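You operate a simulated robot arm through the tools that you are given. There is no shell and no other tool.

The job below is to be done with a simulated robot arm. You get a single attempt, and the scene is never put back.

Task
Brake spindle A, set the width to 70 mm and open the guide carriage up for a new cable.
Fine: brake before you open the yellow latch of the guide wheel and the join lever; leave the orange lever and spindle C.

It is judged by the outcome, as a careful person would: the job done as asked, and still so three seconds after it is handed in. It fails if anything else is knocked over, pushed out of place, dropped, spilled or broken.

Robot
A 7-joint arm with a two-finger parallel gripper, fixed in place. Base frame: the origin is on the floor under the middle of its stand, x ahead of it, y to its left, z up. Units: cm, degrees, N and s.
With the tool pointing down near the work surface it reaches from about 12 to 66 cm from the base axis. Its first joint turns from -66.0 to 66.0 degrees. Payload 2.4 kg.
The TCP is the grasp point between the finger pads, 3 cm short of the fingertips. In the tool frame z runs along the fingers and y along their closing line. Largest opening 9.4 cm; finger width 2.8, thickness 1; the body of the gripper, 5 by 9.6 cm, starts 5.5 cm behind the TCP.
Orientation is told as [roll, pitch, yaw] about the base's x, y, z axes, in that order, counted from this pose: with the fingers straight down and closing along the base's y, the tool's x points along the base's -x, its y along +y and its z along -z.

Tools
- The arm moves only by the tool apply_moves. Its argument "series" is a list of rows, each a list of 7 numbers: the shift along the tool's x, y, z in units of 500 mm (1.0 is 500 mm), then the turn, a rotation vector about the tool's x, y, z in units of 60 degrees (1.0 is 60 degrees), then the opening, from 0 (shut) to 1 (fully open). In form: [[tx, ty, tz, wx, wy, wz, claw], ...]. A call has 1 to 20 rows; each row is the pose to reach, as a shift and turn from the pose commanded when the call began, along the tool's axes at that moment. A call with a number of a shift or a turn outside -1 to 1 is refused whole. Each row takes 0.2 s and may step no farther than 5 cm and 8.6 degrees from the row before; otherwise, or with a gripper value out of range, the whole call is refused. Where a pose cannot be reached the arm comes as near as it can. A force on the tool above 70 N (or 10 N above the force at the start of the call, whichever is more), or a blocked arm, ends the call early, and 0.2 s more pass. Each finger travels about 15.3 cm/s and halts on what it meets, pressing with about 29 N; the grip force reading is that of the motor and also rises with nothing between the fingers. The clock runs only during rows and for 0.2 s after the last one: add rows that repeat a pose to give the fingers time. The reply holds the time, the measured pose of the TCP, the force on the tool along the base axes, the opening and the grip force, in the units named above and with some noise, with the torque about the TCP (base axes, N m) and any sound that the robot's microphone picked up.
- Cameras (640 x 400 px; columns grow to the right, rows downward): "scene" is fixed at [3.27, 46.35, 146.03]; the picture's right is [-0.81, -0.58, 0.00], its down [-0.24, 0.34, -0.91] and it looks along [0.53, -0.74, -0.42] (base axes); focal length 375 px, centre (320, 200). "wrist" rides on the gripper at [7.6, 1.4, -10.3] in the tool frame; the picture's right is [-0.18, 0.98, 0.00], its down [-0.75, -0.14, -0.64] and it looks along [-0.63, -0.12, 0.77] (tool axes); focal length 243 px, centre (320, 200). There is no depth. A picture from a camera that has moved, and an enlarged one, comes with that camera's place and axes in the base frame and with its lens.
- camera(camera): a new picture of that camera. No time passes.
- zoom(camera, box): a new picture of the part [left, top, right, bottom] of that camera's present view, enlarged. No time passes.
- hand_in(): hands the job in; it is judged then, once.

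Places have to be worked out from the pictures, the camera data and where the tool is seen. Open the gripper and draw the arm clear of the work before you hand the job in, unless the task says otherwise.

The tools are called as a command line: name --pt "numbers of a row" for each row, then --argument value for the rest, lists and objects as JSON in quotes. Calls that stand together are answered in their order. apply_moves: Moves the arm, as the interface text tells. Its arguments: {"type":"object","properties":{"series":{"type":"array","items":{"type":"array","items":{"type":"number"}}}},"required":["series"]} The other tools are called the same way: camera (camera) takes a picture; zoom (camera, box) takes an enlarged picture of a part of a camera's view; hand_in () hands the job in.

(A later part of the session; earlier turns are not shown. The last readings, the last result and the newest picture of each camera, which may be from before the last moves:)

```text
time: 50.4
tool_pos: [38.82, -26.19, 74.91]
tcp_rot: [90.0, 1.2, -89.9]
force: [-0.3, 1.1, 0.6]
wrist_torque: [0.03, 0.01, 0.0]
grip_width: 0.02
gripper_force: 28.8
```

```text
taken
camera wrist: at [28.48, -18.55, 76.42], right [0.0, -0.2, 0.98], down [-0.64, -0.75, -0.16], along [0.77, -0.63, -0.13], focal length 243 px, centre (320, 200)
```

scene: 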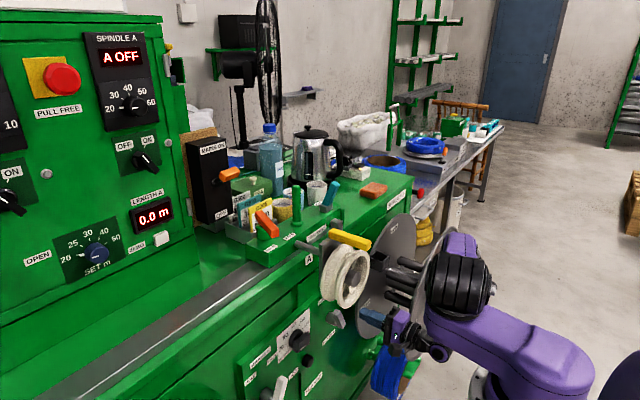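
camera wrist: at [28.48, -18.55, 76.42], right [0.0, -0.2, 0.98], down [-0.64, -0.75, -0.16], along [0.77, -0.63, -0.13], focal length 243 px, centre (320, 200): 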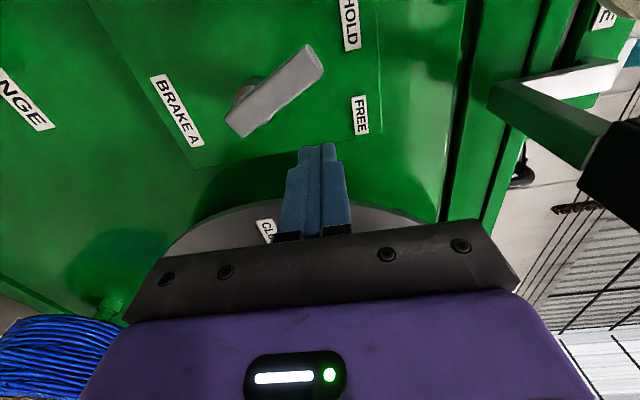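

BRAKE A is still at HOLD and the path behind is the one I used before. I'll reverse the sweep so the tool points sideways in front of the wheel again.

apply_moves --pt "0.036 0.013 -0.005 0 0.103 0 0" --pt "0.072 0.026 -0.009 0 0.207 0 0" --pt "0.108 0.038 -0.014 0 0.31 0 0" --pt "0.144 0.051 -0.018 0 0.413 0 0"

apply_moves --pt "0.044 0.006 -0.001 0 0.125 0 0" --pt "0.089 0.013 -0.002 0 0.25 0 0" --pt "0.133 0.019 -0.003 0 0.375 0 0" --pt "0.177 0.025 -0.004 0 0.5 0 0" --pt "0.222 0.032 -0.005 0 0.625 0 0" --pt "0.266 0.038 -0.006 0 0.75 0 0"

camera --camera "scene"

```text
time: 51.4
tool_pos: [37.95, -19.07, 77.63]
tcp_rot: [90.6, 1.1, -65.1]
force: [0.5, -0.1, 0.3]
wrist_torque: [-0.06, 0.02, 0.01]
grip_width: 0.01
gripper_force: 29.1
```

```text
time: 52.8
tool_pos: [32.14, -7.07, 79.79]
tcp_rot: [91.2, 0.2, -20.0]
force: [-0.2, -0.2, -0.4]
wrist_torque: [0.01, -0.01, 0.0]
grip_width: 0.0
gripper_force: 28.7
```

```text
taken
```

scene: 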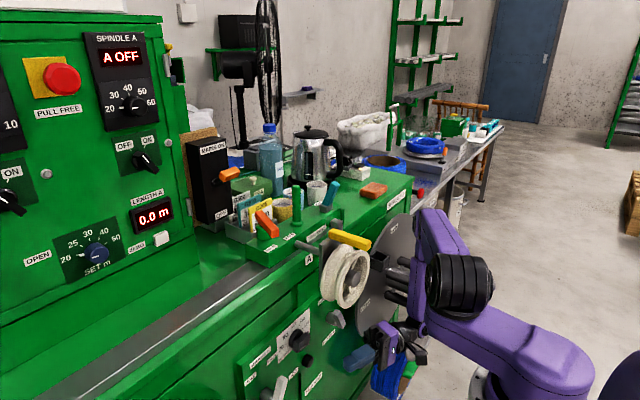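

Same pose as on the way in. Now I'll go straight up to z≈120 along the path that was clear before.

apply_moves --pt "0 0.08 0 0 0 0 0" --pt "0 0.16 0 0 0 0 0" --pt "0 0.24 0 0 0 0 0" --pt "0 0.32 0 0 0 0 0" --pt "0 0.4 0 0 0 0 0" --pt "0 0.48 0 0 0 0 0" --pt "0 0.56 0 0 0 0 0" --pt "0 0.64 0 0 0 0 0" --pt "0 0.72 0 0 0 0 0" --pt "0 0.8 0 0 0 0 0"

zoom --camera "scene" --box '[280, 200, 480, 325]'

camera --camera "scene"

```text
time: 55.0
tool_pos: [32.18, -7.91, 119.91]
tcp_rot: [91.2, 0.3, -20.2]
force: [0.0, 0.4, 0.0]
wrist_torque: [0.01, 0.02, -0.01]
grip_width: 0.01
gripper_force: 29.3
```

```text
3.20 times, centred on (380, 262) of scene
camera zoom: at [3.27, 46.35, 146.03], right [-0.81, -0.58, 0.0], down [-0.24, 0.34, -0.91], along [0.53, -0.74, -0.42], focal length 1200 px, centre (128, 0)
```

zoom: 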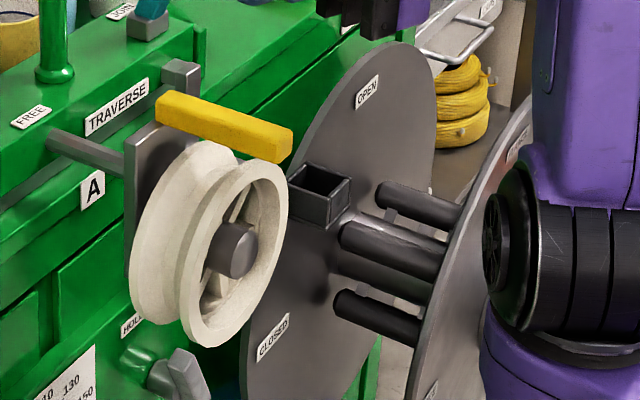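

```text
taken
```

scene: 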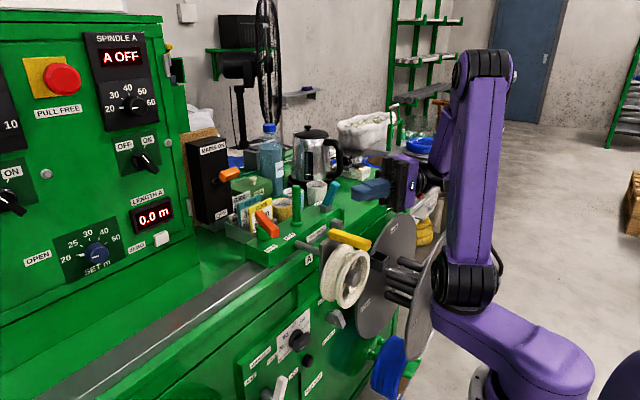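

The carriage is visible now, still about 2 cm further in than at the start. I'll rotate the tool back to point down so I can work on the carriage from above.

apply_moves --pt "-0.005 0.012 0.002 0.13 0 0 0" --pt "-0.01 0.024 0.004 0.26 0 0 0" --pt "-0.015 0.036 0.006 0.39 0 0 0" --pt "-0.02 0.048 0.008 0.52 0 0 0" --pt "-0.025 0.06 0.01 0.65 0 0 0" --pt "-0.03 0.07 0.011 0.78 0 0 0" --pt "-0.034 0.08 0.012 0.9 0 0 0"

camera --camera "scene"

camera --camera "wrist"

```text
time: 56.6
tool_pos: [33.7, -8.03, 123.89]
tcp_rot: [37.1, 0.3, -20.1]
force: [0.1, 0.1, 0.1]
wrist_torque: [0.02, 0.0, 0.01]
grip_width: 0.0
gripper_force: 29.2
```

```text
taken
```

scene: 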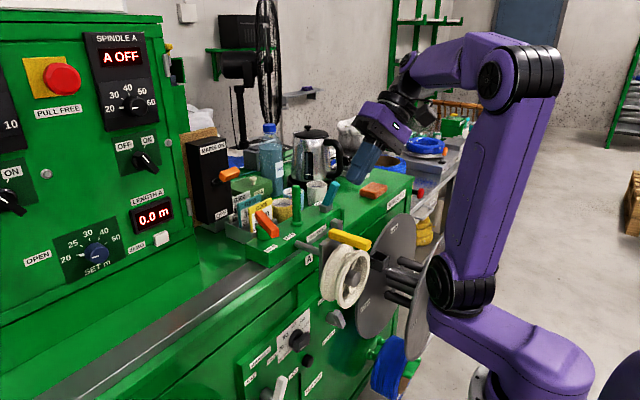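

```text
taken
camera wrist: at [24.9, -10.14, 132.92], right [0.45, 0.67, 0.59], down [0.54, -0.73, 0.42], along [0.72, 0.13, -0.69], focal length 243 px, centre (320, 200)
```

wrist: 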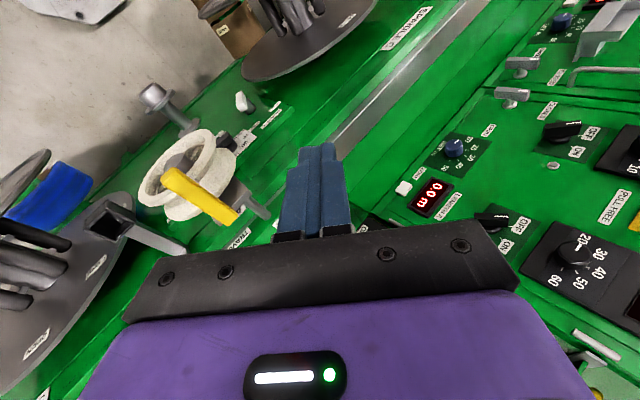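

Good. I'll finish bringing the tool vertical and straighten the yaw, holding it above and in front of the latch for a close look.

apply_moves --pt "0 0 0 0.125 0 0 0" --pt "0 0 0 0.25 0 0 0" --pt "0 0 0 0.375 0 0 0" --pt "0 0 0 0.5 0 0 0" --pt "0 0 0 0.617 0 0 0"

apply_moves --pt "0.03 -0.03 0 0 0 -0.11 0" --pt "0.04 -0.06 0 0 0 -0.22 0" --pt "0.05 -0.08 0 0 0 -0.335 0"

camera --camera "wrist"

camera --camera "scene"

```text
time: 57.8
tool_pos: [33.8, -7.95, 123.83]
tcp_rot: [0.0, 0.3, -20.2]
force: [0.4, 0.2, 0.0]
wrist_torque: [-0.01, 0.0, 0.01]
grip_width: 0.0
gripper_force: 28.6
```

```text
time: 58.6
tool_pos: [30.19, -10.84, 123.82]
tcp_rot: [0.2, 0.1, 0.0]
force: [0.2, 0.3, 0.0]
wrist_torque: [-0.05, 0.0, -0.01]
grip_width: 0.0
gripper_force: 28.8
```

```text
taken
camera wrist: at [22.53, -9.44, 134.09], right [0.18, 0.98, 0.0], down [0.76, -0.14, 0.64], along [0.63, -0.11, -0.77], focal length 243 px, centre (320, 200)
```

wrist: 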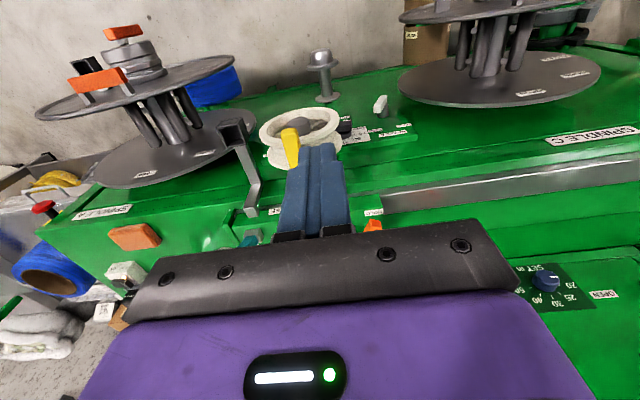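

```text
taken
```

scene: 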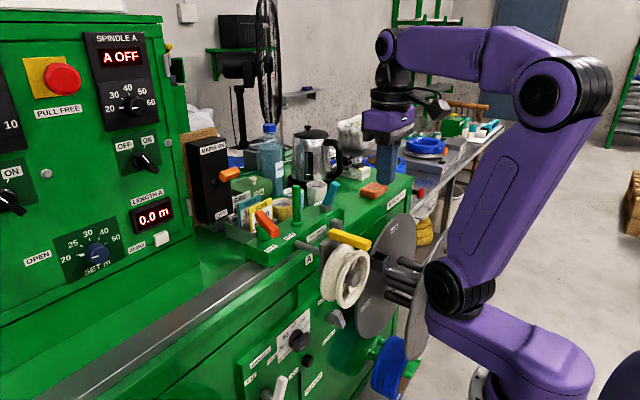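

The arm is back to tool-down above the carriage. I'll open the gripper and move over the latch to see its hinge and how it opens.

apply_moves --pt "-0.03 -0.03 0.02 0 0 0 0.4" --pt "-0.06 -0.06 0.05 0 0 0 0.8" --pt "-0.08 -0.1 0.08 0 0 0 1.0" --pt "-0.08 -0.1 0.08 0 0 0 1.0"

camera --camera "wrist"

zoom --camera "wrist" --box '[200, 60, 456, 220]'

```text
time: 59.6
tool_pos: [34.13, -16.13, 119.73]
tcp_rot: [0.3, 0.1, 0.0]
force: [-0.3, -0.5, 0.0]
wrist_torque: [-0.02, 0.03, 0.02]
grip_width: 9.39
gripper_force: 0.1
```

```text
taken
camera wrist: at [26.6, -14.58, 130.07], right [0.18, 0.98, 0.0], down [0.76, -0.14, 0.64], along [0.63, -0.11, -0.77], focal length 243 px, centre (320, 200)
```

wrist: 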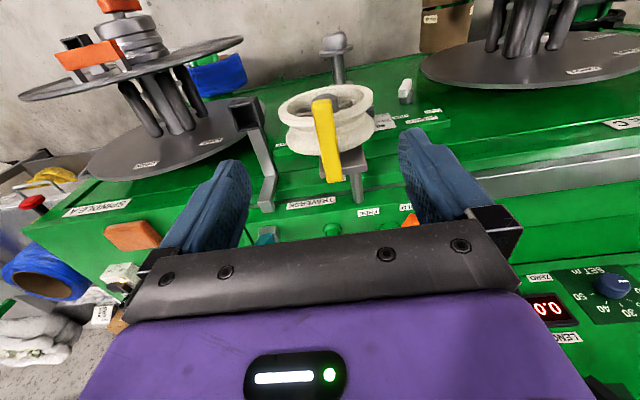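

```text
2.50 times, centred on (328, 140) of wrist
camera zoom: at [26.6, -14.58, 130.07], right [0.18, 0.98, 0.0], down [0.76, -0.14, 0.64], along [0.63, -0.11, -0.77], focal length 606 px, centre (300, 350)
```

zoom: 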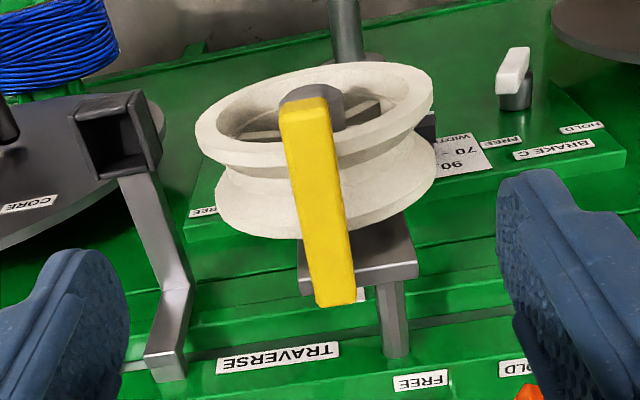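

From here the latch runs from about (35,-16) out front to (44.3,-16) at the plate, with its top at z≈104.3. Before opening anything I want the carriage back where it was, so I'll look closer at its plate from above.

apply_moves --pt "-0.03 0 0.03 0 0 0 1.0" --pt "-0.07 0 0.07 0 0 0 1.0" --pt "-0.11 0 0.1 0 0 0 1.0"

camera --camera "wrist"

zoom --camera "wrist" --box '[230, 20, 450, 200]'

camera --camera "scene"

```text
time: 60.4
tool_pos: [39.6, -16.12, 114.77]
tcp_rot: [0.3, 0.2, 0.1]
force: [0.4, 0.1, 0.3]
wrist_torque: [0.0, -0.03, -0.04]
grip_width: 9.4
gripper_force: 0.1
```

```text
taken
camera wrist: at [31.98, -14.54, 125.06], right [0.18, 0.98, 0.0], down [0.76, -0.14, 0.64], along [0.63, -0.11, -0.77], focal length 243 px, centre (320, 200)
```

wrist: 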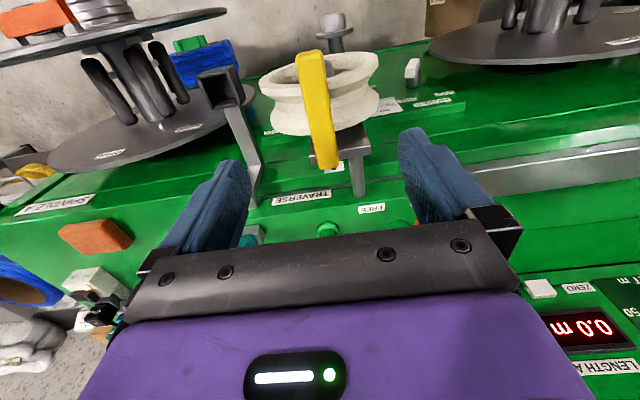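

```text
2.22 times, centred on (340, 110) of wrist
camera zoom: at [31.98, -14.54, 125.06], right [0.18, 0.98, 0.0], down [0.76, -0.14, 0.64], along [0.63, -0.11, -0.77], focal length 539 px, centre (276, 400)
```

zoom: 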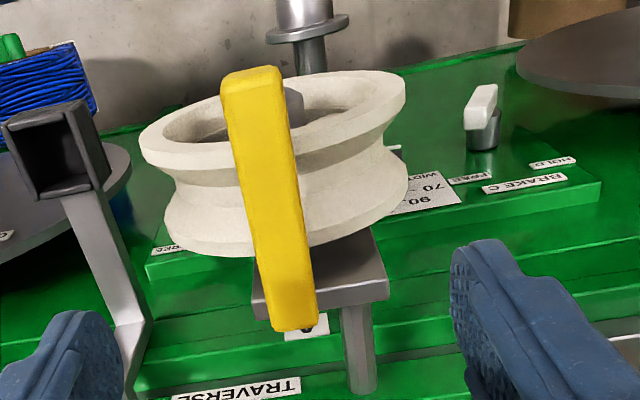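

```text
taken
```

scene: 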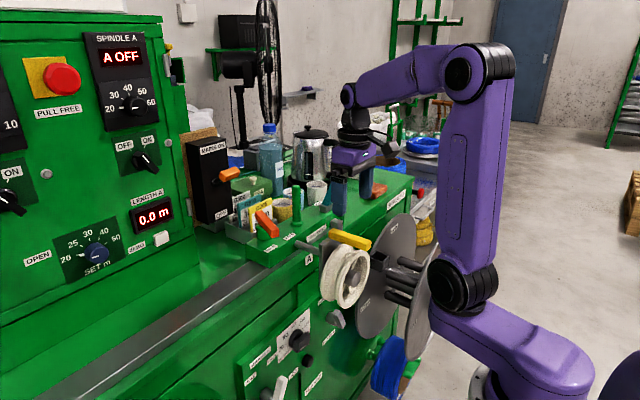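

The plate is at x≈45, y -17.8 to -11.7, with its rod at y≈-13 and a 6 cm gap behind it to the traverse box at x≈52.3. I'll close the fingers and position behind the plate to hook it back toward -x.

apply_moves --pt "-0.06 -0.003 0 0 0 0 0.5" --pt "-0.12 -0.006 0 0 0 0 0" --pt "-0.184 -0.008 0 0 0 0 0" --pt "-0.184 -0.008 0.05 0 0 0 0"

camera --camera "wrist"

zoom --camera "scene" --box '[260, 150, 420, 250]'

```text
time: 61.4
tool_pos: [48.84, -16.4, 112.26]
tcp_rot: [0.3, 0.2, 0.1]
force: [0.6, 0.0, -0.1]
wrist_torque: [0.0, -0.01, 0.05]
grip_width: 0.0
gripper_force: 28.9
```

```text
taken
camera wrist: at [41.19, -14.88, 122.6], right [0.18, 0.98, 0.0], down [0.76, -0.14, 0.64], along [0.63, -0.11, -0.77], focal length 243 px, centre (320, 200)
```

wrist: 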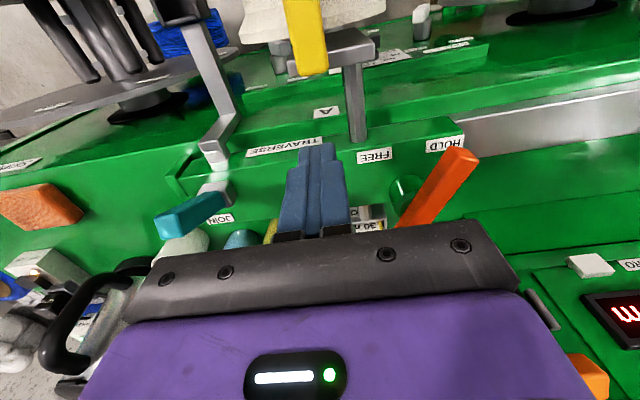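

```text
4.00 times, centred on (340, 200) of scene
camera zoom: at [3.27, 46.35, 146.03], right [-0.81, -0.58, 0.0], down [-0.24, 0.34, -0.91], along [0.53, -0.74, -0.42], focal length 1500 px, centre (240, 200)
```

zoom: 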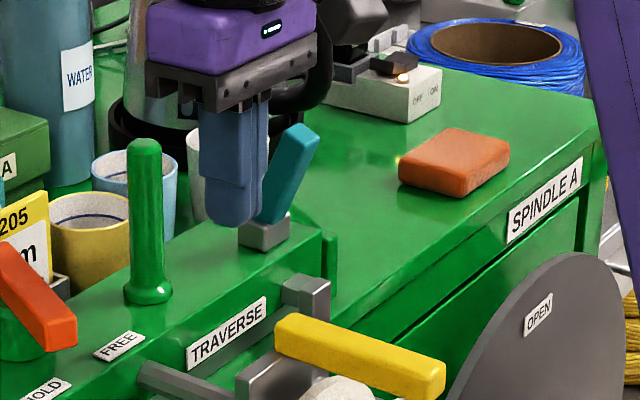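

The fingers are above the gap behind the plate with nothing below but free space. I'll lower to z≈100.5.

apply_moves --pt "0 0 0.06 0 0 0 0" --pt "0 0 0.12 0 0 0 0" --pt "0 0 0.18 0 0 0 0" --pt "0 0 0.235 0 0 0 0"

camera --camera "wrist"

zoom --camera "scene" --box '[280, 200, 480, 325]'

```text
time: 62.4
tool_pos: [48.7, -16.35, 100.4]
tcp_rot: [0.2, 0.1, 0.0]
force: [0.7, -0.3, -0.4]
wrist_torque: [-0.02, -0.01, 0.0]
grip_width: 0.02
gripper_force: 29.5
```

```text
taken
camera wrist: at [41.05, -14.94, 110.7], right [0.18, 0.98, 0.0], down [0.76, -0.14, 0.64], along [0.63, -0.12, -0.77], focal length 243 px, centre (320, 200)
```

wrist: 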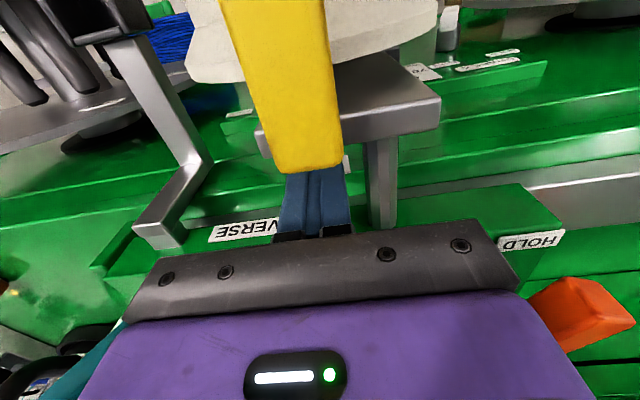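

```text
3.20 times, centred on (380, 262) of scene
camera zoom: at [3.27, 46.35, 146.03], right [-0.81, -0.58, 0.0], down [-0.24, 0.34, -0.91], along [0.53, -0.74, -0.42], focal length 1200 px, centre (128, 0)
```

zoom: 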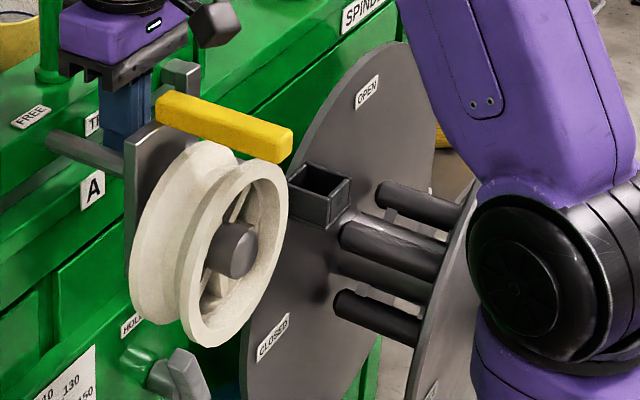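

The fingers are behind the plate. I'll pull slowly toward -x and watch the force.

apply_moves --pt "0.015 0 0 0 0 0 0" --pt "0.03 0 0 0 0 0 0" --pt "0.04 0 0 0 0 0 0" --pt "0.05 0 0 0 0 0 0"

zoom --camera "scene" --box '[280, 200, 480, 325]'

```text
time: 63.4
tool_pos: [46.73, -16.16, 100.34]
tcp_rot: [0.1, -0.7, 0.1]
force: [38.5, -2.3, -15.9]
wrist_torque: [-0.09, 0.59, -0.2]
grip_width: 0.01
gripper_force: 29.0
```

```text
3.20 times, centred on (380, 262) of scene
camera zoom: at [3.41, 46.33, 146.03], right [-0.81, -0.58, 0.0], down [-0.24, 0.34, -0.91], along [0.53, -0.74, -0.42], focal length 1200 px, centre (128, 0)
```

zoom: 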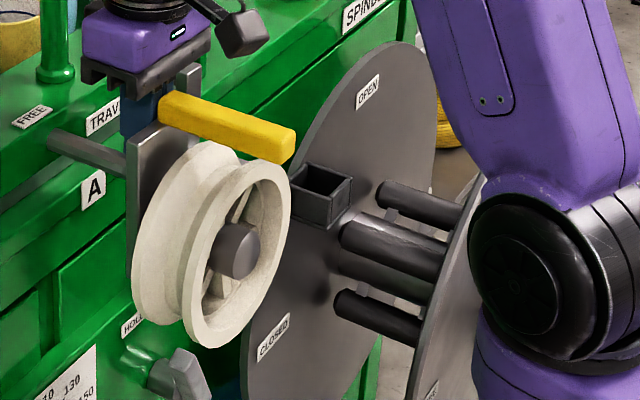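

The plate resists with about 38 N and has barely moved. I'll increase the pull in small steps, staying below the force limit.

apply_moves --pt "0.006 0 0 0 0 0 0" --pt "0.012 0 0 0 0 0 0" --pt "0.012 0 0 0 0 0 0"

zoom --camera "scene" --box '[280, 200, 480, 325]'

```text
time: 64.2
tool_pos: [46.2, -16.22, 100.65]
tcp_rot: [-0.1, -0.8, 0.1]
force: [50.5, 8.0, -26.0]
wrist_torque: [-0.29, 0.67, -0.41]
grip_width: 0.0
gripper_force: 29.1
```

```text
3.20 times, centred on (380, 262) of scene
camera zoom: at [3.46, 46.35, 146.02], right [-0.81, -0.58, 0.0], down [-0.24, 0.34, -0.91], along [0.53, -0.74, -0.42], focal length 1200 px, centre (128, 0)
```

zoom: 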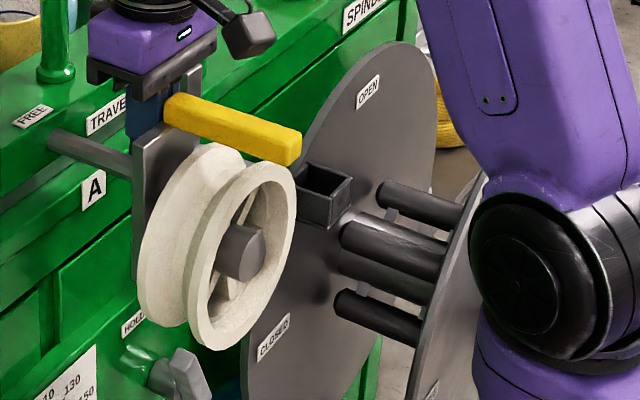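

The carriage is now sliding back at about 50 N of friction. I'll keep pulling about 1.5 cm more toward its original position.

apply_moves --pt "0.006 0 0 0 0 0 0" --pt "0.012 0 0 0 0 0 0" --pt "0.018 0 0 0 0 0 0" --pt "0.024 0 0 0 0 0 0"

zoom --camera "scene" --box '[280, 200, 480, 325]'

```text
time: 64.8
tool_pos: [46.19, -16.27, 100.75]
tcp_rot: [-0.4, -1.5, 0.1]
force: [9.9, -0.7, 0.5]
wrist_torque: [-0.04, 0.22, -0.11]
grip_width: 0.0
gripper_force: 29.1
stopped in row 2: the force on the tool passed its limit at 71 N (the readings are from after the stop); the commanded pose is now the measured one
```

```text
3.20 times, centred on (380, 262) of scene
camera zoom: at [3.3, 46.34, 146.03], right [-0.81, -0.58, 0.0], down [-0.24, 0.34, -0.91], along [0.53, -0.74, -0.42], focal length 1200 px, centre (128, 0)
```

zoom: 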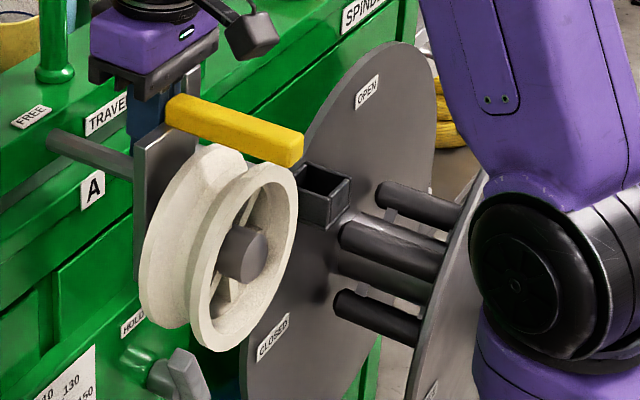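

It tripped the 70 N limit because I pulled too fast. I'll repeat with slower, smaller steps.

apply_moves --pt "0.003 0 0 0 0 0 0" --pt "0.006 0 0 0 0 0 0" --pt "0.009 0 0 0 0 0 0" --pt "0.012 0 0 0 0 0 0" --pt "0.015 0 0 0 0 0 0" --pt "0.018 0 0 0 0 0 0" --pt "0.021 0 0 0 0 0 0" --pt "0.024 0 0 0 0 0 0"

zoom --camera "scene" --box '[280, 200, 480, 325]'

```text
time: 66.6
tool_pos: [45.36, -16.33, 100.86]
tcp_rot: [-0.5, -2.5, 0.2]
force: [44.0, 11.1, -1.1]
wrist_torque: [-0.25, 0.82, -0.47]
grip_width: 0.0
gripper_force: 29.3
```

```text
3.20 times, centred on (380, 262) of scene
camera zoom: at [3.41, 46.38, 146.01], right [-0.81, -0.58, 0.0], down [-0.24, 0.34, -0.91], along [0.53, -0.74, -0.42], focal length 1200 px, centre (128, 0)
```

zoom: 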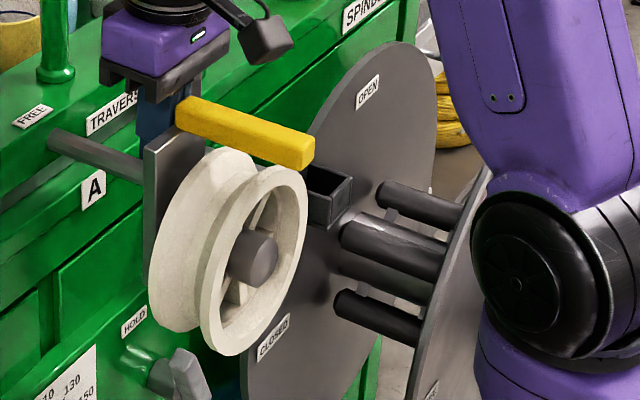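

Nearly there: it's about 0.5 cm short of the original position by comparison with the first picture. One more slow pull.

apply_moves --pt "0.003 0 0 0 0 0 0" --pt "0.006 0 0 0 0 0 0" --pt "0.009 0 0 0 0 0 0" --pt "0.011 0 0 0 0 0 0"

zoom --camera "scene" --box '[280, 200, 480, 325]'

```text
time: 67.6
tool_pos: [44.86, -16.32, 100.94]
tcp_rot: [-0.6, -2.4, 0.3]
force: [44.5, 10.9, 4.8]
wrist_torque: [-0.16, 0.91, -0.45]
grip_width: 0.0
gripper_force: 28.5
```

```text
3.20 times, centred on (380, 262) of scene
camera zoom: at [3.39, 46.38, 146.01], right [-0.81, -0.58, 0.0], down [-0.24, 0.34, -0.91], along [0.53, -0.74, -0.42], focal length 1200 px, centre (128, 0)
```

zoom: 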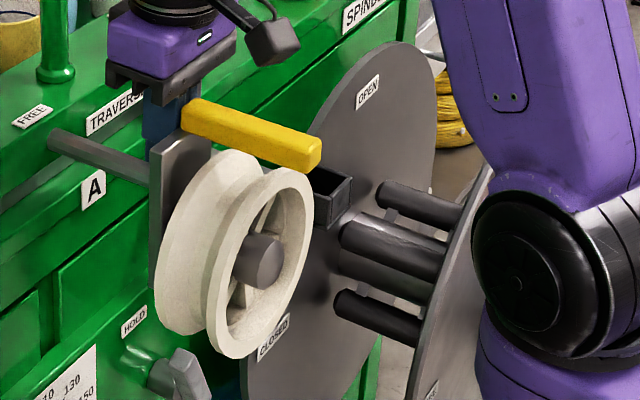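

The carriage now matches its original position in the picture. I'll ease off the contact and rise out from behind the plate.

apply_moves --pt "-0.01 0 0 0 0 0 0" --pt "-0.05 0 0 0 0.02 0 0" --pt "-0.06 0 -0.06 0 0.04 0 0" --pt "-0.06 0 -0.14 0 0.04 0 0" --pt "-0.06 0 -0.22 0 0.04 0 0"

zoom --camera "scene" --box '[280, 200, 480, 325]'

camera --camera "scene"

```text
time: 68.8
tool_pos: [46.8, -16.17, 111.72]
tcp_rot: [-0.2, 1.1, 0.2]
force: [-0.1, -0.3, -0.1]
wrist_torque: [0.03, 0.03, -0.02]
grip_width: 0.05
gripper_force: 29.0
```

```text
3.20 times, centred on (380, 262) of scene
camera zoom: at [3.27, 46.35, 146.03], right [-0.81, -0.58, 0.0], down [-0.24, 0.34, -0.91], along [0.53, -0.74, -0.42], focal length 1200 px, centre (128, 0)
```

zoom: 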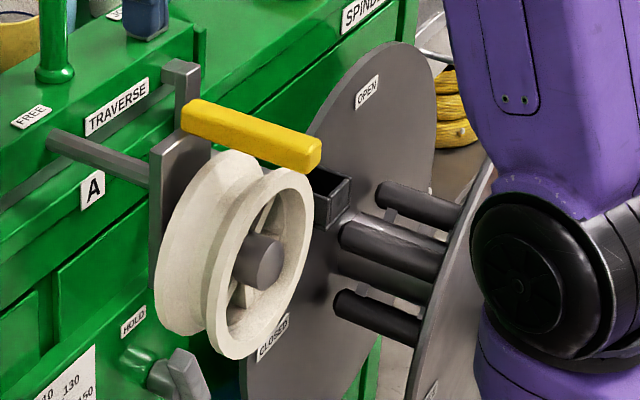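

```text
taken
```

scene: 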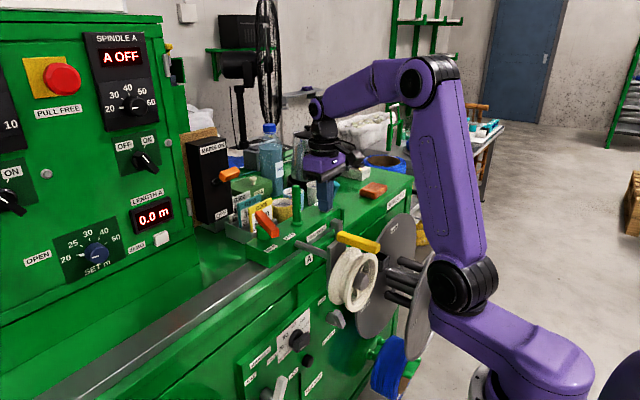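

The carriage is back exactly where it started (latch ends match the first picture). Now for the latch: I'll move over its free end with the fingers open to see its edges and hinge clearly.

apply_moves --pt "0.05 0 -0.04 0 -0.01 0 0.2" --pt "0.12 0 -0.06 0 -0.02 0 0.4" --pt "0.19 0 -0.06 0 -0.02 0 0.45" --pt "0.25 0 -0.04 0 -0.02 0 0.45" --pt "0.26 0 0.0 0 -0.02 0 0.45"

camera --camera "wrist"

zoom --camera "wrist" --box '[230, 40, 430, 200]'

zoom --camera "scene" --box '[300, 210, 396, 270]'

```text
time: 70.0
tool_pos: [34.0, -16.14, 111.9]
tcp_rot: [-0.2, 0.0, 0.1]
force: [-0.1, -0.3, -0.1]
wrist_torque: [0.0, 0.0, -0.01]
grip_width: 4.21
gripper_force: 0.1
```

```text
taken
camera wrist: at [26.33, -14.68, 122.12], right [0.18, 0.98, 0.0], down [0.75, -0.14, 0.64], along [0.63, -0.12, -0.76], focal length 243 px, centre (320, 200)
```

wrist: 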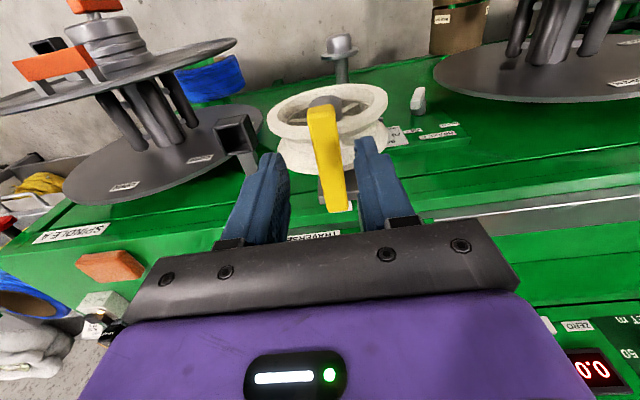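

```text
2.50 times, centred on (330, 120) of wrist
camera zoom: at [26.33, -14.68, 122.12], right [0.18, 0.98, 0.0], down [0.75, -0.14, 0.64], along [0.63, -0.12, -0.76], focal length 606 px, centre (295, 400)
```

zoom: 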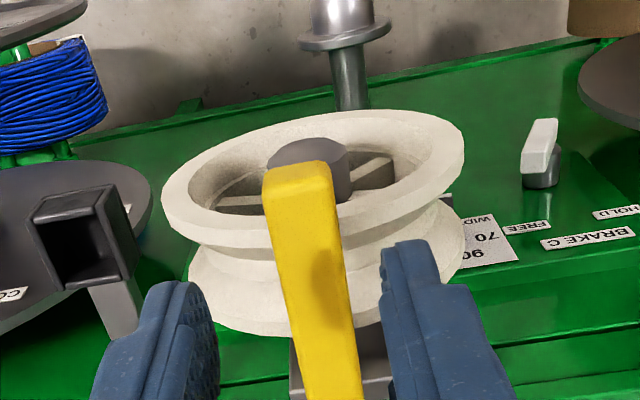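

```text
6.67 times, centred on (348, 240) of scene
camera zoom: at [3.27, 46.35, 146.03], right [-0.81, -0.58, 0.0], down [-0.24, 0.34, -0.91], along [0.53, -0.74, -0.42], focal length 2499 px, centre (133, -67)
```

zoom: 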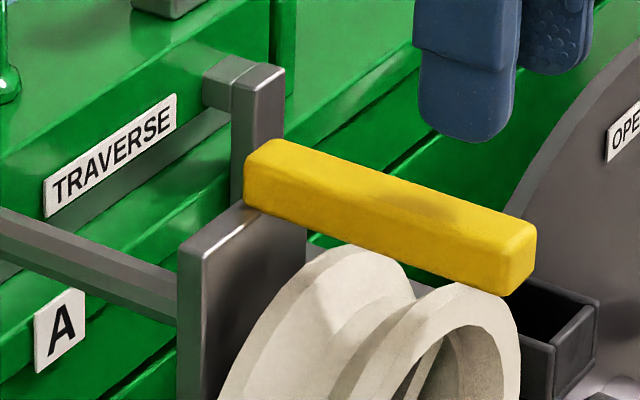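

The fingers straddle the bar's free end, which is at x≈32.4, y≈-15.7, top z≈104.3. I'll centre on it, lower so the fingertips overlap its sides just above the wheel rim, and grip.

apply_moves --pt "-0.004 0.009 0.04 0 0 0 0.45" --pt "-0.006 0.009 0.08 0 0 0 0.45" --pt "-0.008 0.009 0.124 0 0 0 0.45"

camera --camera "wrist"

zoom --camera "scene" --box '[300, 200, 428, 280]'

```text
time: 70.8
tool_pos: [34.37, -15.72, 105.78]
tcp_rot: [-0.2, -0.2, 0.1]
force: [-1.0, -0.4, 0.8]
wrist_torque: [0.01, -0.01, -0.02]
grip_width: 4.22
gripper_force: 0.0
```

```text
taken
camera wrist: at [26.71, -14.28, 116.02], right [0.18, 0.98, 0.0], down [0.75, -0.14, 0.64], along [0.63, -0.12, -0.76], focal length 243 px, centre (320, 200)
```

wrist: 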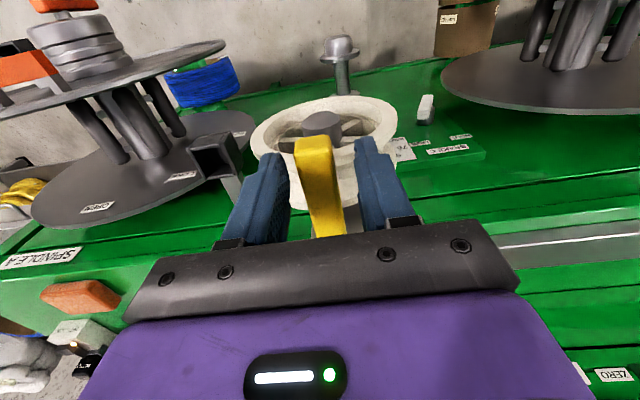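

```text
5.00 times, centred on (364, 240) of scene
camera zoom: at [3.27, 46.35, 146.03], right [-0.81, -0.58, 0.0], down [-0.24, 0.34, -0.91], along [0.53, -0.74, -0.42], focal length 1874 px, centre (100, 0)
```

zoom: 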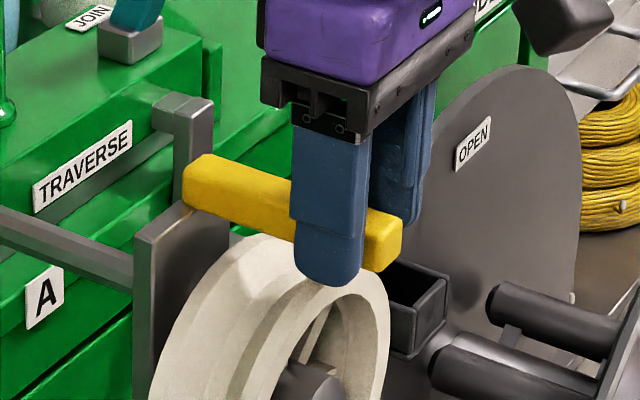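

The fingers straddle the bar with no contact. I'll close on it and test a small lift to see whether the free end swings up.

apply_moves --pt "0 0 0 0 0 0 0.25" --pt "0 0 0 0 0 0 0.15" --pt "0 0 0 0 0 0 0.15"

apply_moves --pt "0 0 -0.006 0 0 0 0.15" --pt "0 0 -0.012 0 0 0 0.15" --pt "0 0 -0.018 0 0 0 0.15"

zoom --camera "scene" --box '[300, 200, 428, 280]'

```text
time: 71.6
tool_pos: [34.37, -15.93, 105.82]
tcp_rot: [-0.3, -0.2, 0.0]
force: [1.4, -18.5, -5.9]
wrist_torque: [-0.3, 0.35, -0.14]
grip_width: 2.16
gripper_force: 44.4
```

```text
time: 72.4
tool_pos: [34.39, -15.98, 106.62]
tcp_rot: [-0.2, -0.1, 0.0]
force: [7.2, -22.8, -20.4]
wrist_torque: [0.0, 1.21, -0.75]
grip_width: 2.17
gripper_force: 45.4
```

```text
5.00 times, centred on (364, 240) of scene
camera zoom: at [3.32, 46.26, 146.05], right [-0.81, -0.58, 0.0], down [-0.24, 0.34, -0.91], along [0.53, -0.74, -0.42], focal length 1874 px, centre (100, 0)
```

zoom: 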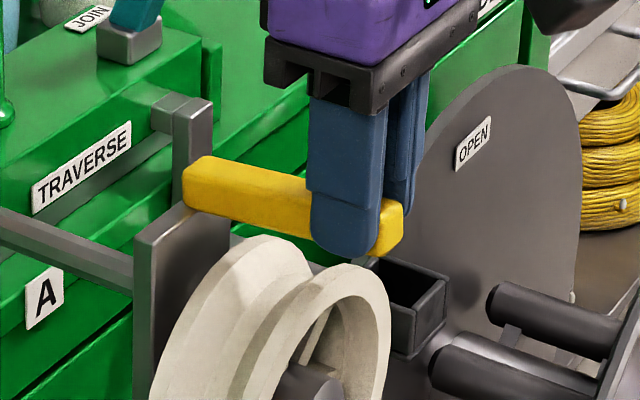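

The free end lifts: the latch hinges up about its plate end, with about 20 N of resistance. I'll follow the arc upward and toward the hinge.

apply_moves --pt "-0.004 -0.005 -0.017 0 0 0 0.15" --pt "-0.008 -0.005 -0.033 0 0 0 0.15" --pt "-0.016 -0.005 -0.051 0 0 0 0.15" --pt "-0.026 -0.005 -0.068 0 0 0 0.15" --pt "-0.038 -0.005 -0.083 0 0 0 0.15" --pt "-0.052 -0.005 -0.097 0 0 0 0.15"

zoom --camera "scene" --box '[290, 170, 450, 270]'

camera --camera "wrist"

```text
time: 73.8
tool_pos: [36.76, -15.87, 111.6]
tcp_rot: [-0.1, 0.1, 0.2]
force: [-7.1, 1.7, -16.3]
wrist_torque: [-0.32, 1.42, -0.96]
grip_width: 2.16
gripper_force: 45.2
```

```text
4.00 times, centred on (370, 220) of scene
camera zoom: at [3.27, 46.34, 146.03], right [-0.81, -0.58, 0.0], down [-0.24, 0.34, -0.91], along [0.53, -0.74, -0.42], focal length 1500 px, centre (120, 120)
```

zoom: 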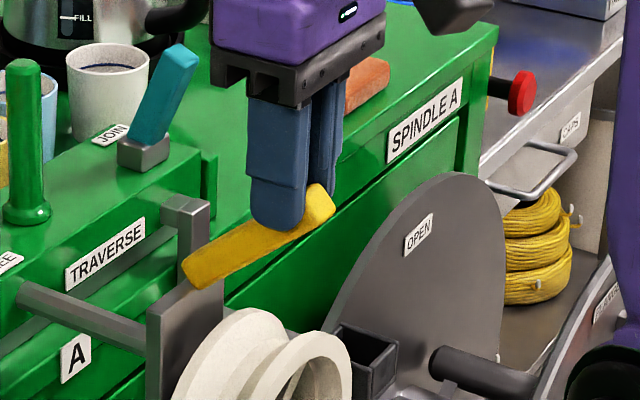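

```text
taken
camera wrist: at [29.21, -14.4, 121.76], right [0.18, 0.98, 0.0], down [0.76, -0.14, 0.64], along [0.63, -0.12, -0.77], focal length 243 px, centre (320, 200)
```

wrist: 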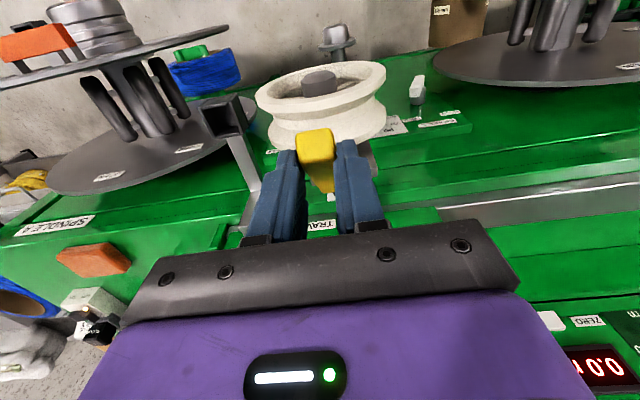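

The latch is up about 50° and following well. I'll continue along the arc to roughly vertical.

apply_moves --pt "-0.017 0 -0.012 0 0 0 0.15" --pt "-0.035 0 -0.022 0 0 0 0.15" --pt "-0.055 0 -0.029 0 0 0 0.15" --pt "-0.076 0 -0.034 0 0 0 0.15" --pt "-0.096 0 -0.035 0 0 0 0.15"

zoom --camera "scene" --box '[270, 150, 430, 250]'

camera --camera "wrist"

```text
time: 75.0
tool_pos: [41.48, -15.85, 113.33]
tcp_rot: [0.0, 0.2, 0.2]
force: [-16.9, 7.8, 9.1]
wrist_torque: [-0.15, 1.73, -0.41]
grip_width: 2.16
gripper_force: 45.1
```

```text
4.00 times, centred on (350, 200) of scene
camera zoom: at [3.2, 46.38, 146.02], right [-0.81, -0.58, 0.0], down [-0.24, 0.34, -0.91], along [0.53, -0.74, -0.41], focal length 1500 px, centre (200, 200)
```

zoom: 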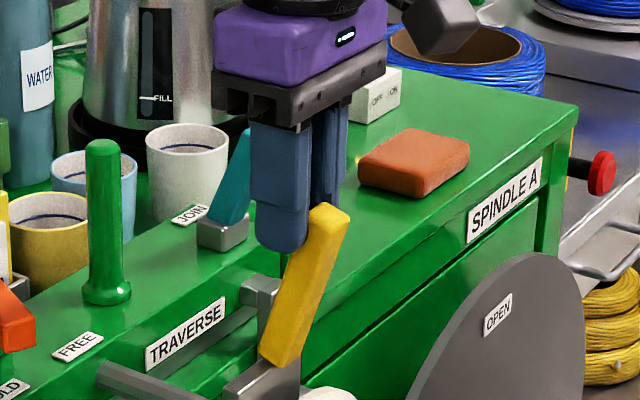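

```text
taken
camera wrist: at [33.93, -14.43, 123.68], right [0.18, 0.98, 0.0], down [0.76, -0.14, 0.64], along [0.63, -0.12, -0.77], focal length 243 px, centre (320, 200)
```

wrist: 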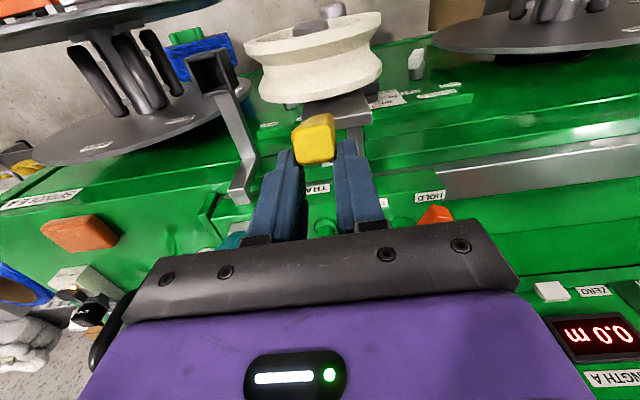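

The latch is at about 70° and the fingers now hold only its edge, so it may be near its stop. I'll open slightly to see whether it stays up by itself.

apply_moves --pt "0.006 0 0 0 0 0 0.15" --pt "0.006 0 0 0 0 0 0.3" --pt "0.006 0 0 0 0 0 0.45" --pt "0.006 0 0 0 0 0 0.45"

zoom --camera "scene" --box '[270, 150, 430, 250]'

zoom --camera "wrist" --box '[230, 60, 430, 220]'

```text
time: 76.0
tool_pos: [41.34, -16.12, 113.29]
tcp_rot: [-0.2, -0.1, 0.1]
force: [-0.9, -0.2, 0.0]
wrist_torque: [-0.02, 0.01, -0.01]
grip_width: 4.24
gripper_force: 0.2
```

```text
4.00 times, centred on (350, 200) of scene
camera zoom: at [3.27, 46.35, 146.03], right [-0.81, -0.58, 0.0], down [-0.24, 0.34, -0.91], along [0.53, -0.74, -0.42], focal length 1500 px, centre (200, 200)
```

zoom: 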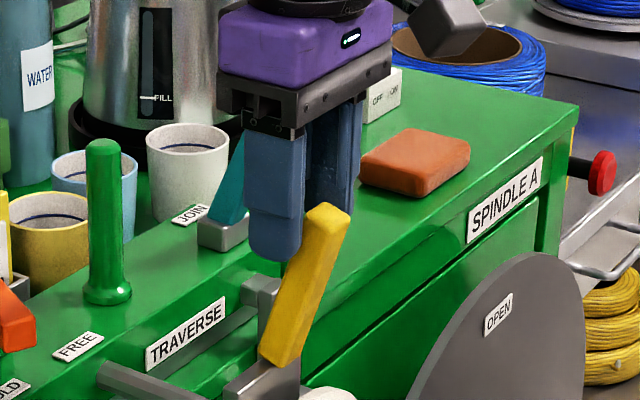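

```text
2.50 times, centred on (330, 140) of wrist
camera zoom: at [33.72, -14.54, 123.56], right [0.18, 0.98, 0.0], down [0.75, -0.14, 0.64], along [0.63, -0.12, -0.76], focal length 606 px, centre (295, 350)
```

zoom: 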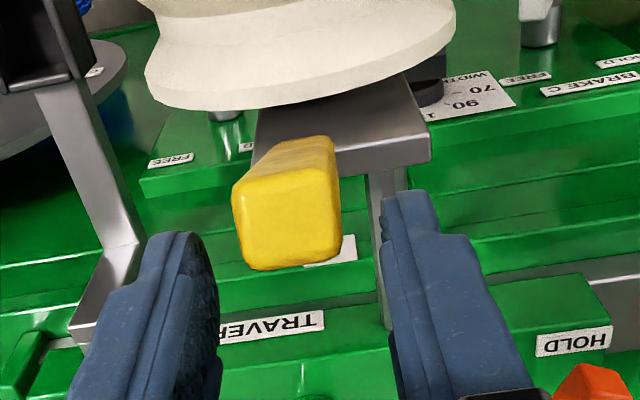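

The latch stays up by itself at about 72°. I'll re-grip its upper end and test whether it opens any further or is at its stop.

apply_moves --pt "0.018 0.006 0 0 0 0 0.45" --pt "0.036 0.008 0 0 0 0 0.45" --pt "0.036 0.008 0 0 0 0 0.25" --pt "0.036 0.008 0 0 0 0 0.15"

apply_moves --pt "-0.006 0 -0.001 0 0 0 0.15" --pt "-0.012 0 -0.003 0 0 0 0.15" --pt "-0.018 0 -0.005 0 0 0 0.15"

zoom --camera "scene" --box '[270, 150, 430, 250]'

```text
time: 77.0
tool_pos: [39.61, -15.91, 113.27]
tcp_rot: [-0.3, -0.2, -0.1]
force: [2.1, -13.8, -3.9]
wrist_torque: [0.01, -0.15, 0.02]
grip_width: 2.19
gripper_force: 44.9
```

```text
time: 77.8
tool_pos: [40.26, -15.84, 113.47]
tcp_rot: [-0.3, 0.1, -0.1]
force: [-16.0, -18.6, -2.5]
wrist_torque: [0.13, 1.7, -0.11]
grip_width: 2.18
gripper_force: 45.4
```

```text
4.00 times, centred on (350, 200) of scene
camera zoom: at [3.22, 46.28, 146.05], right [-0.81, -0.58, 0.0], down [-0.24, 0.34, -0.91], along [0.53, -0.74, -0.42], focal length 1500 px, centre (200, 200)
```

zoom: 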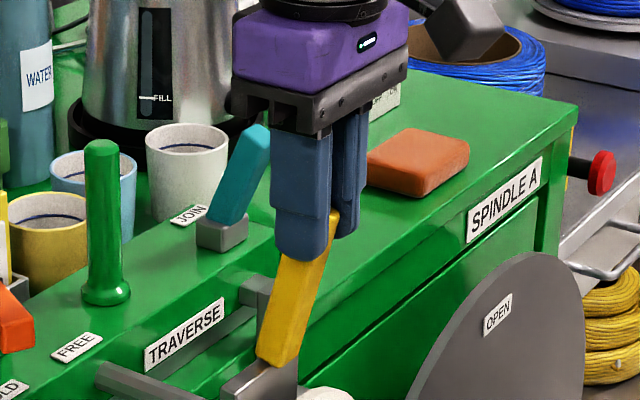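

It moved a little more at the same friction level, so it's not at the stop yet. I'll continue along the arc.

apply_moves --pt "-0.008 0 -0.001 0 0 0 0.15" --pt "-0.016 0 -0.002 0 0 0 0.15" --pt "-0.024 0 -0.002 0 0 0 0.15" --pt "-0.032 0 -0.002 0 0 0 0.15"

zoom --camera "scene" --box '[270, 150, 430, 250]'

zoom --camera "wrist" --box '[230, 60, 430, 220]'

```text
time: 78.8
tool_pos: [41.95, -15.85, 113.51]
tcp_rot: [-0.2, 0.0, 0.1]
force: [-15.4, -14.1, 2.9]
wrist_torque: [0.26, 1.59, -0.27]
grip_width: 2.21
gripper_force: 44.9
```

```text
4.00 times, centred on (350, 200) of scene
camera zoom: at [3.21, 46.3, 146.05], right [-0.81, -0.58, 0.0], down [-0.24, 0.34, -0.91], along [0.53, -0.74, -0.42], focal length 1500 px, centre (200, 200)
```

zoom: 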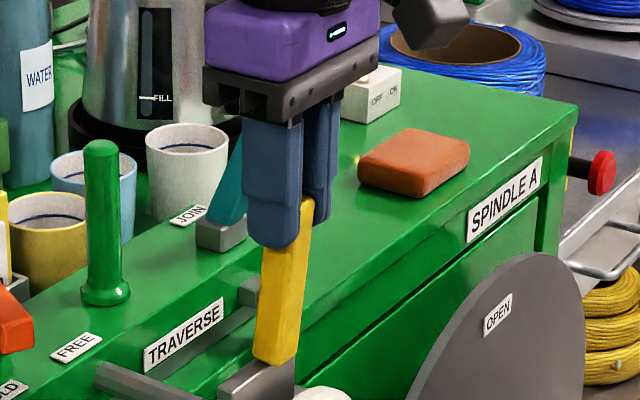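

```text
2.50 times, centred on (330, 140) of wrist
camera zoom: at [34.33, -14.28, 123.88], right [0.18, 0.98, -0.01], down [0.75, -0.14, 0.64], along [0.63, -0.12, -0.77], focal length 606 px, centre (295, 350)
```

zoom: 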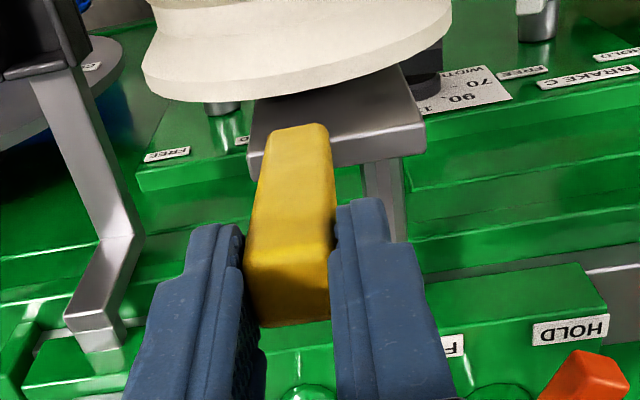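

It's close to vertical now and still moving freely at the same friction. I'll continue further past vertical, checking for a stop.

apply_moves --pt "-0.008 0 0 0 0 0 0.15" --pt "-0.016 0 0 0 0 0 0.15" --pt "-0.024 0 0.001 0 0 0 0.15" --pt "-0.032 0 0.002 0 0 0 0.15"

zoom --camera "scene" --box '[270, 150, 430, 250]'

```text
time: 79.8
tool_pos: [43.32, -15.71, 113.52]
tcp_rot: [0.0, 0.7, -0.1]
force: [-39.1, -10.5, 8.9]
wrist_torque: [0.17, 0.93, -0.04]
grip_width: 2.17
gripper_force: 45.3
```

```text
4.00 times, centred on (350, 200) of scene
camera zoom: at [3.12, 46.31, 146.04], right [-0.81, -0.58, 0.0], down [-0.24, 0.34, -0.91], along [0.53, -0.74, -0.41], focal length 1500 px, centre (200, 200)
```

zoom: 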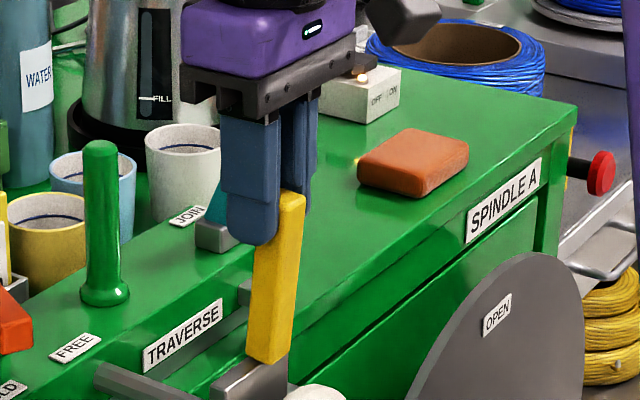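

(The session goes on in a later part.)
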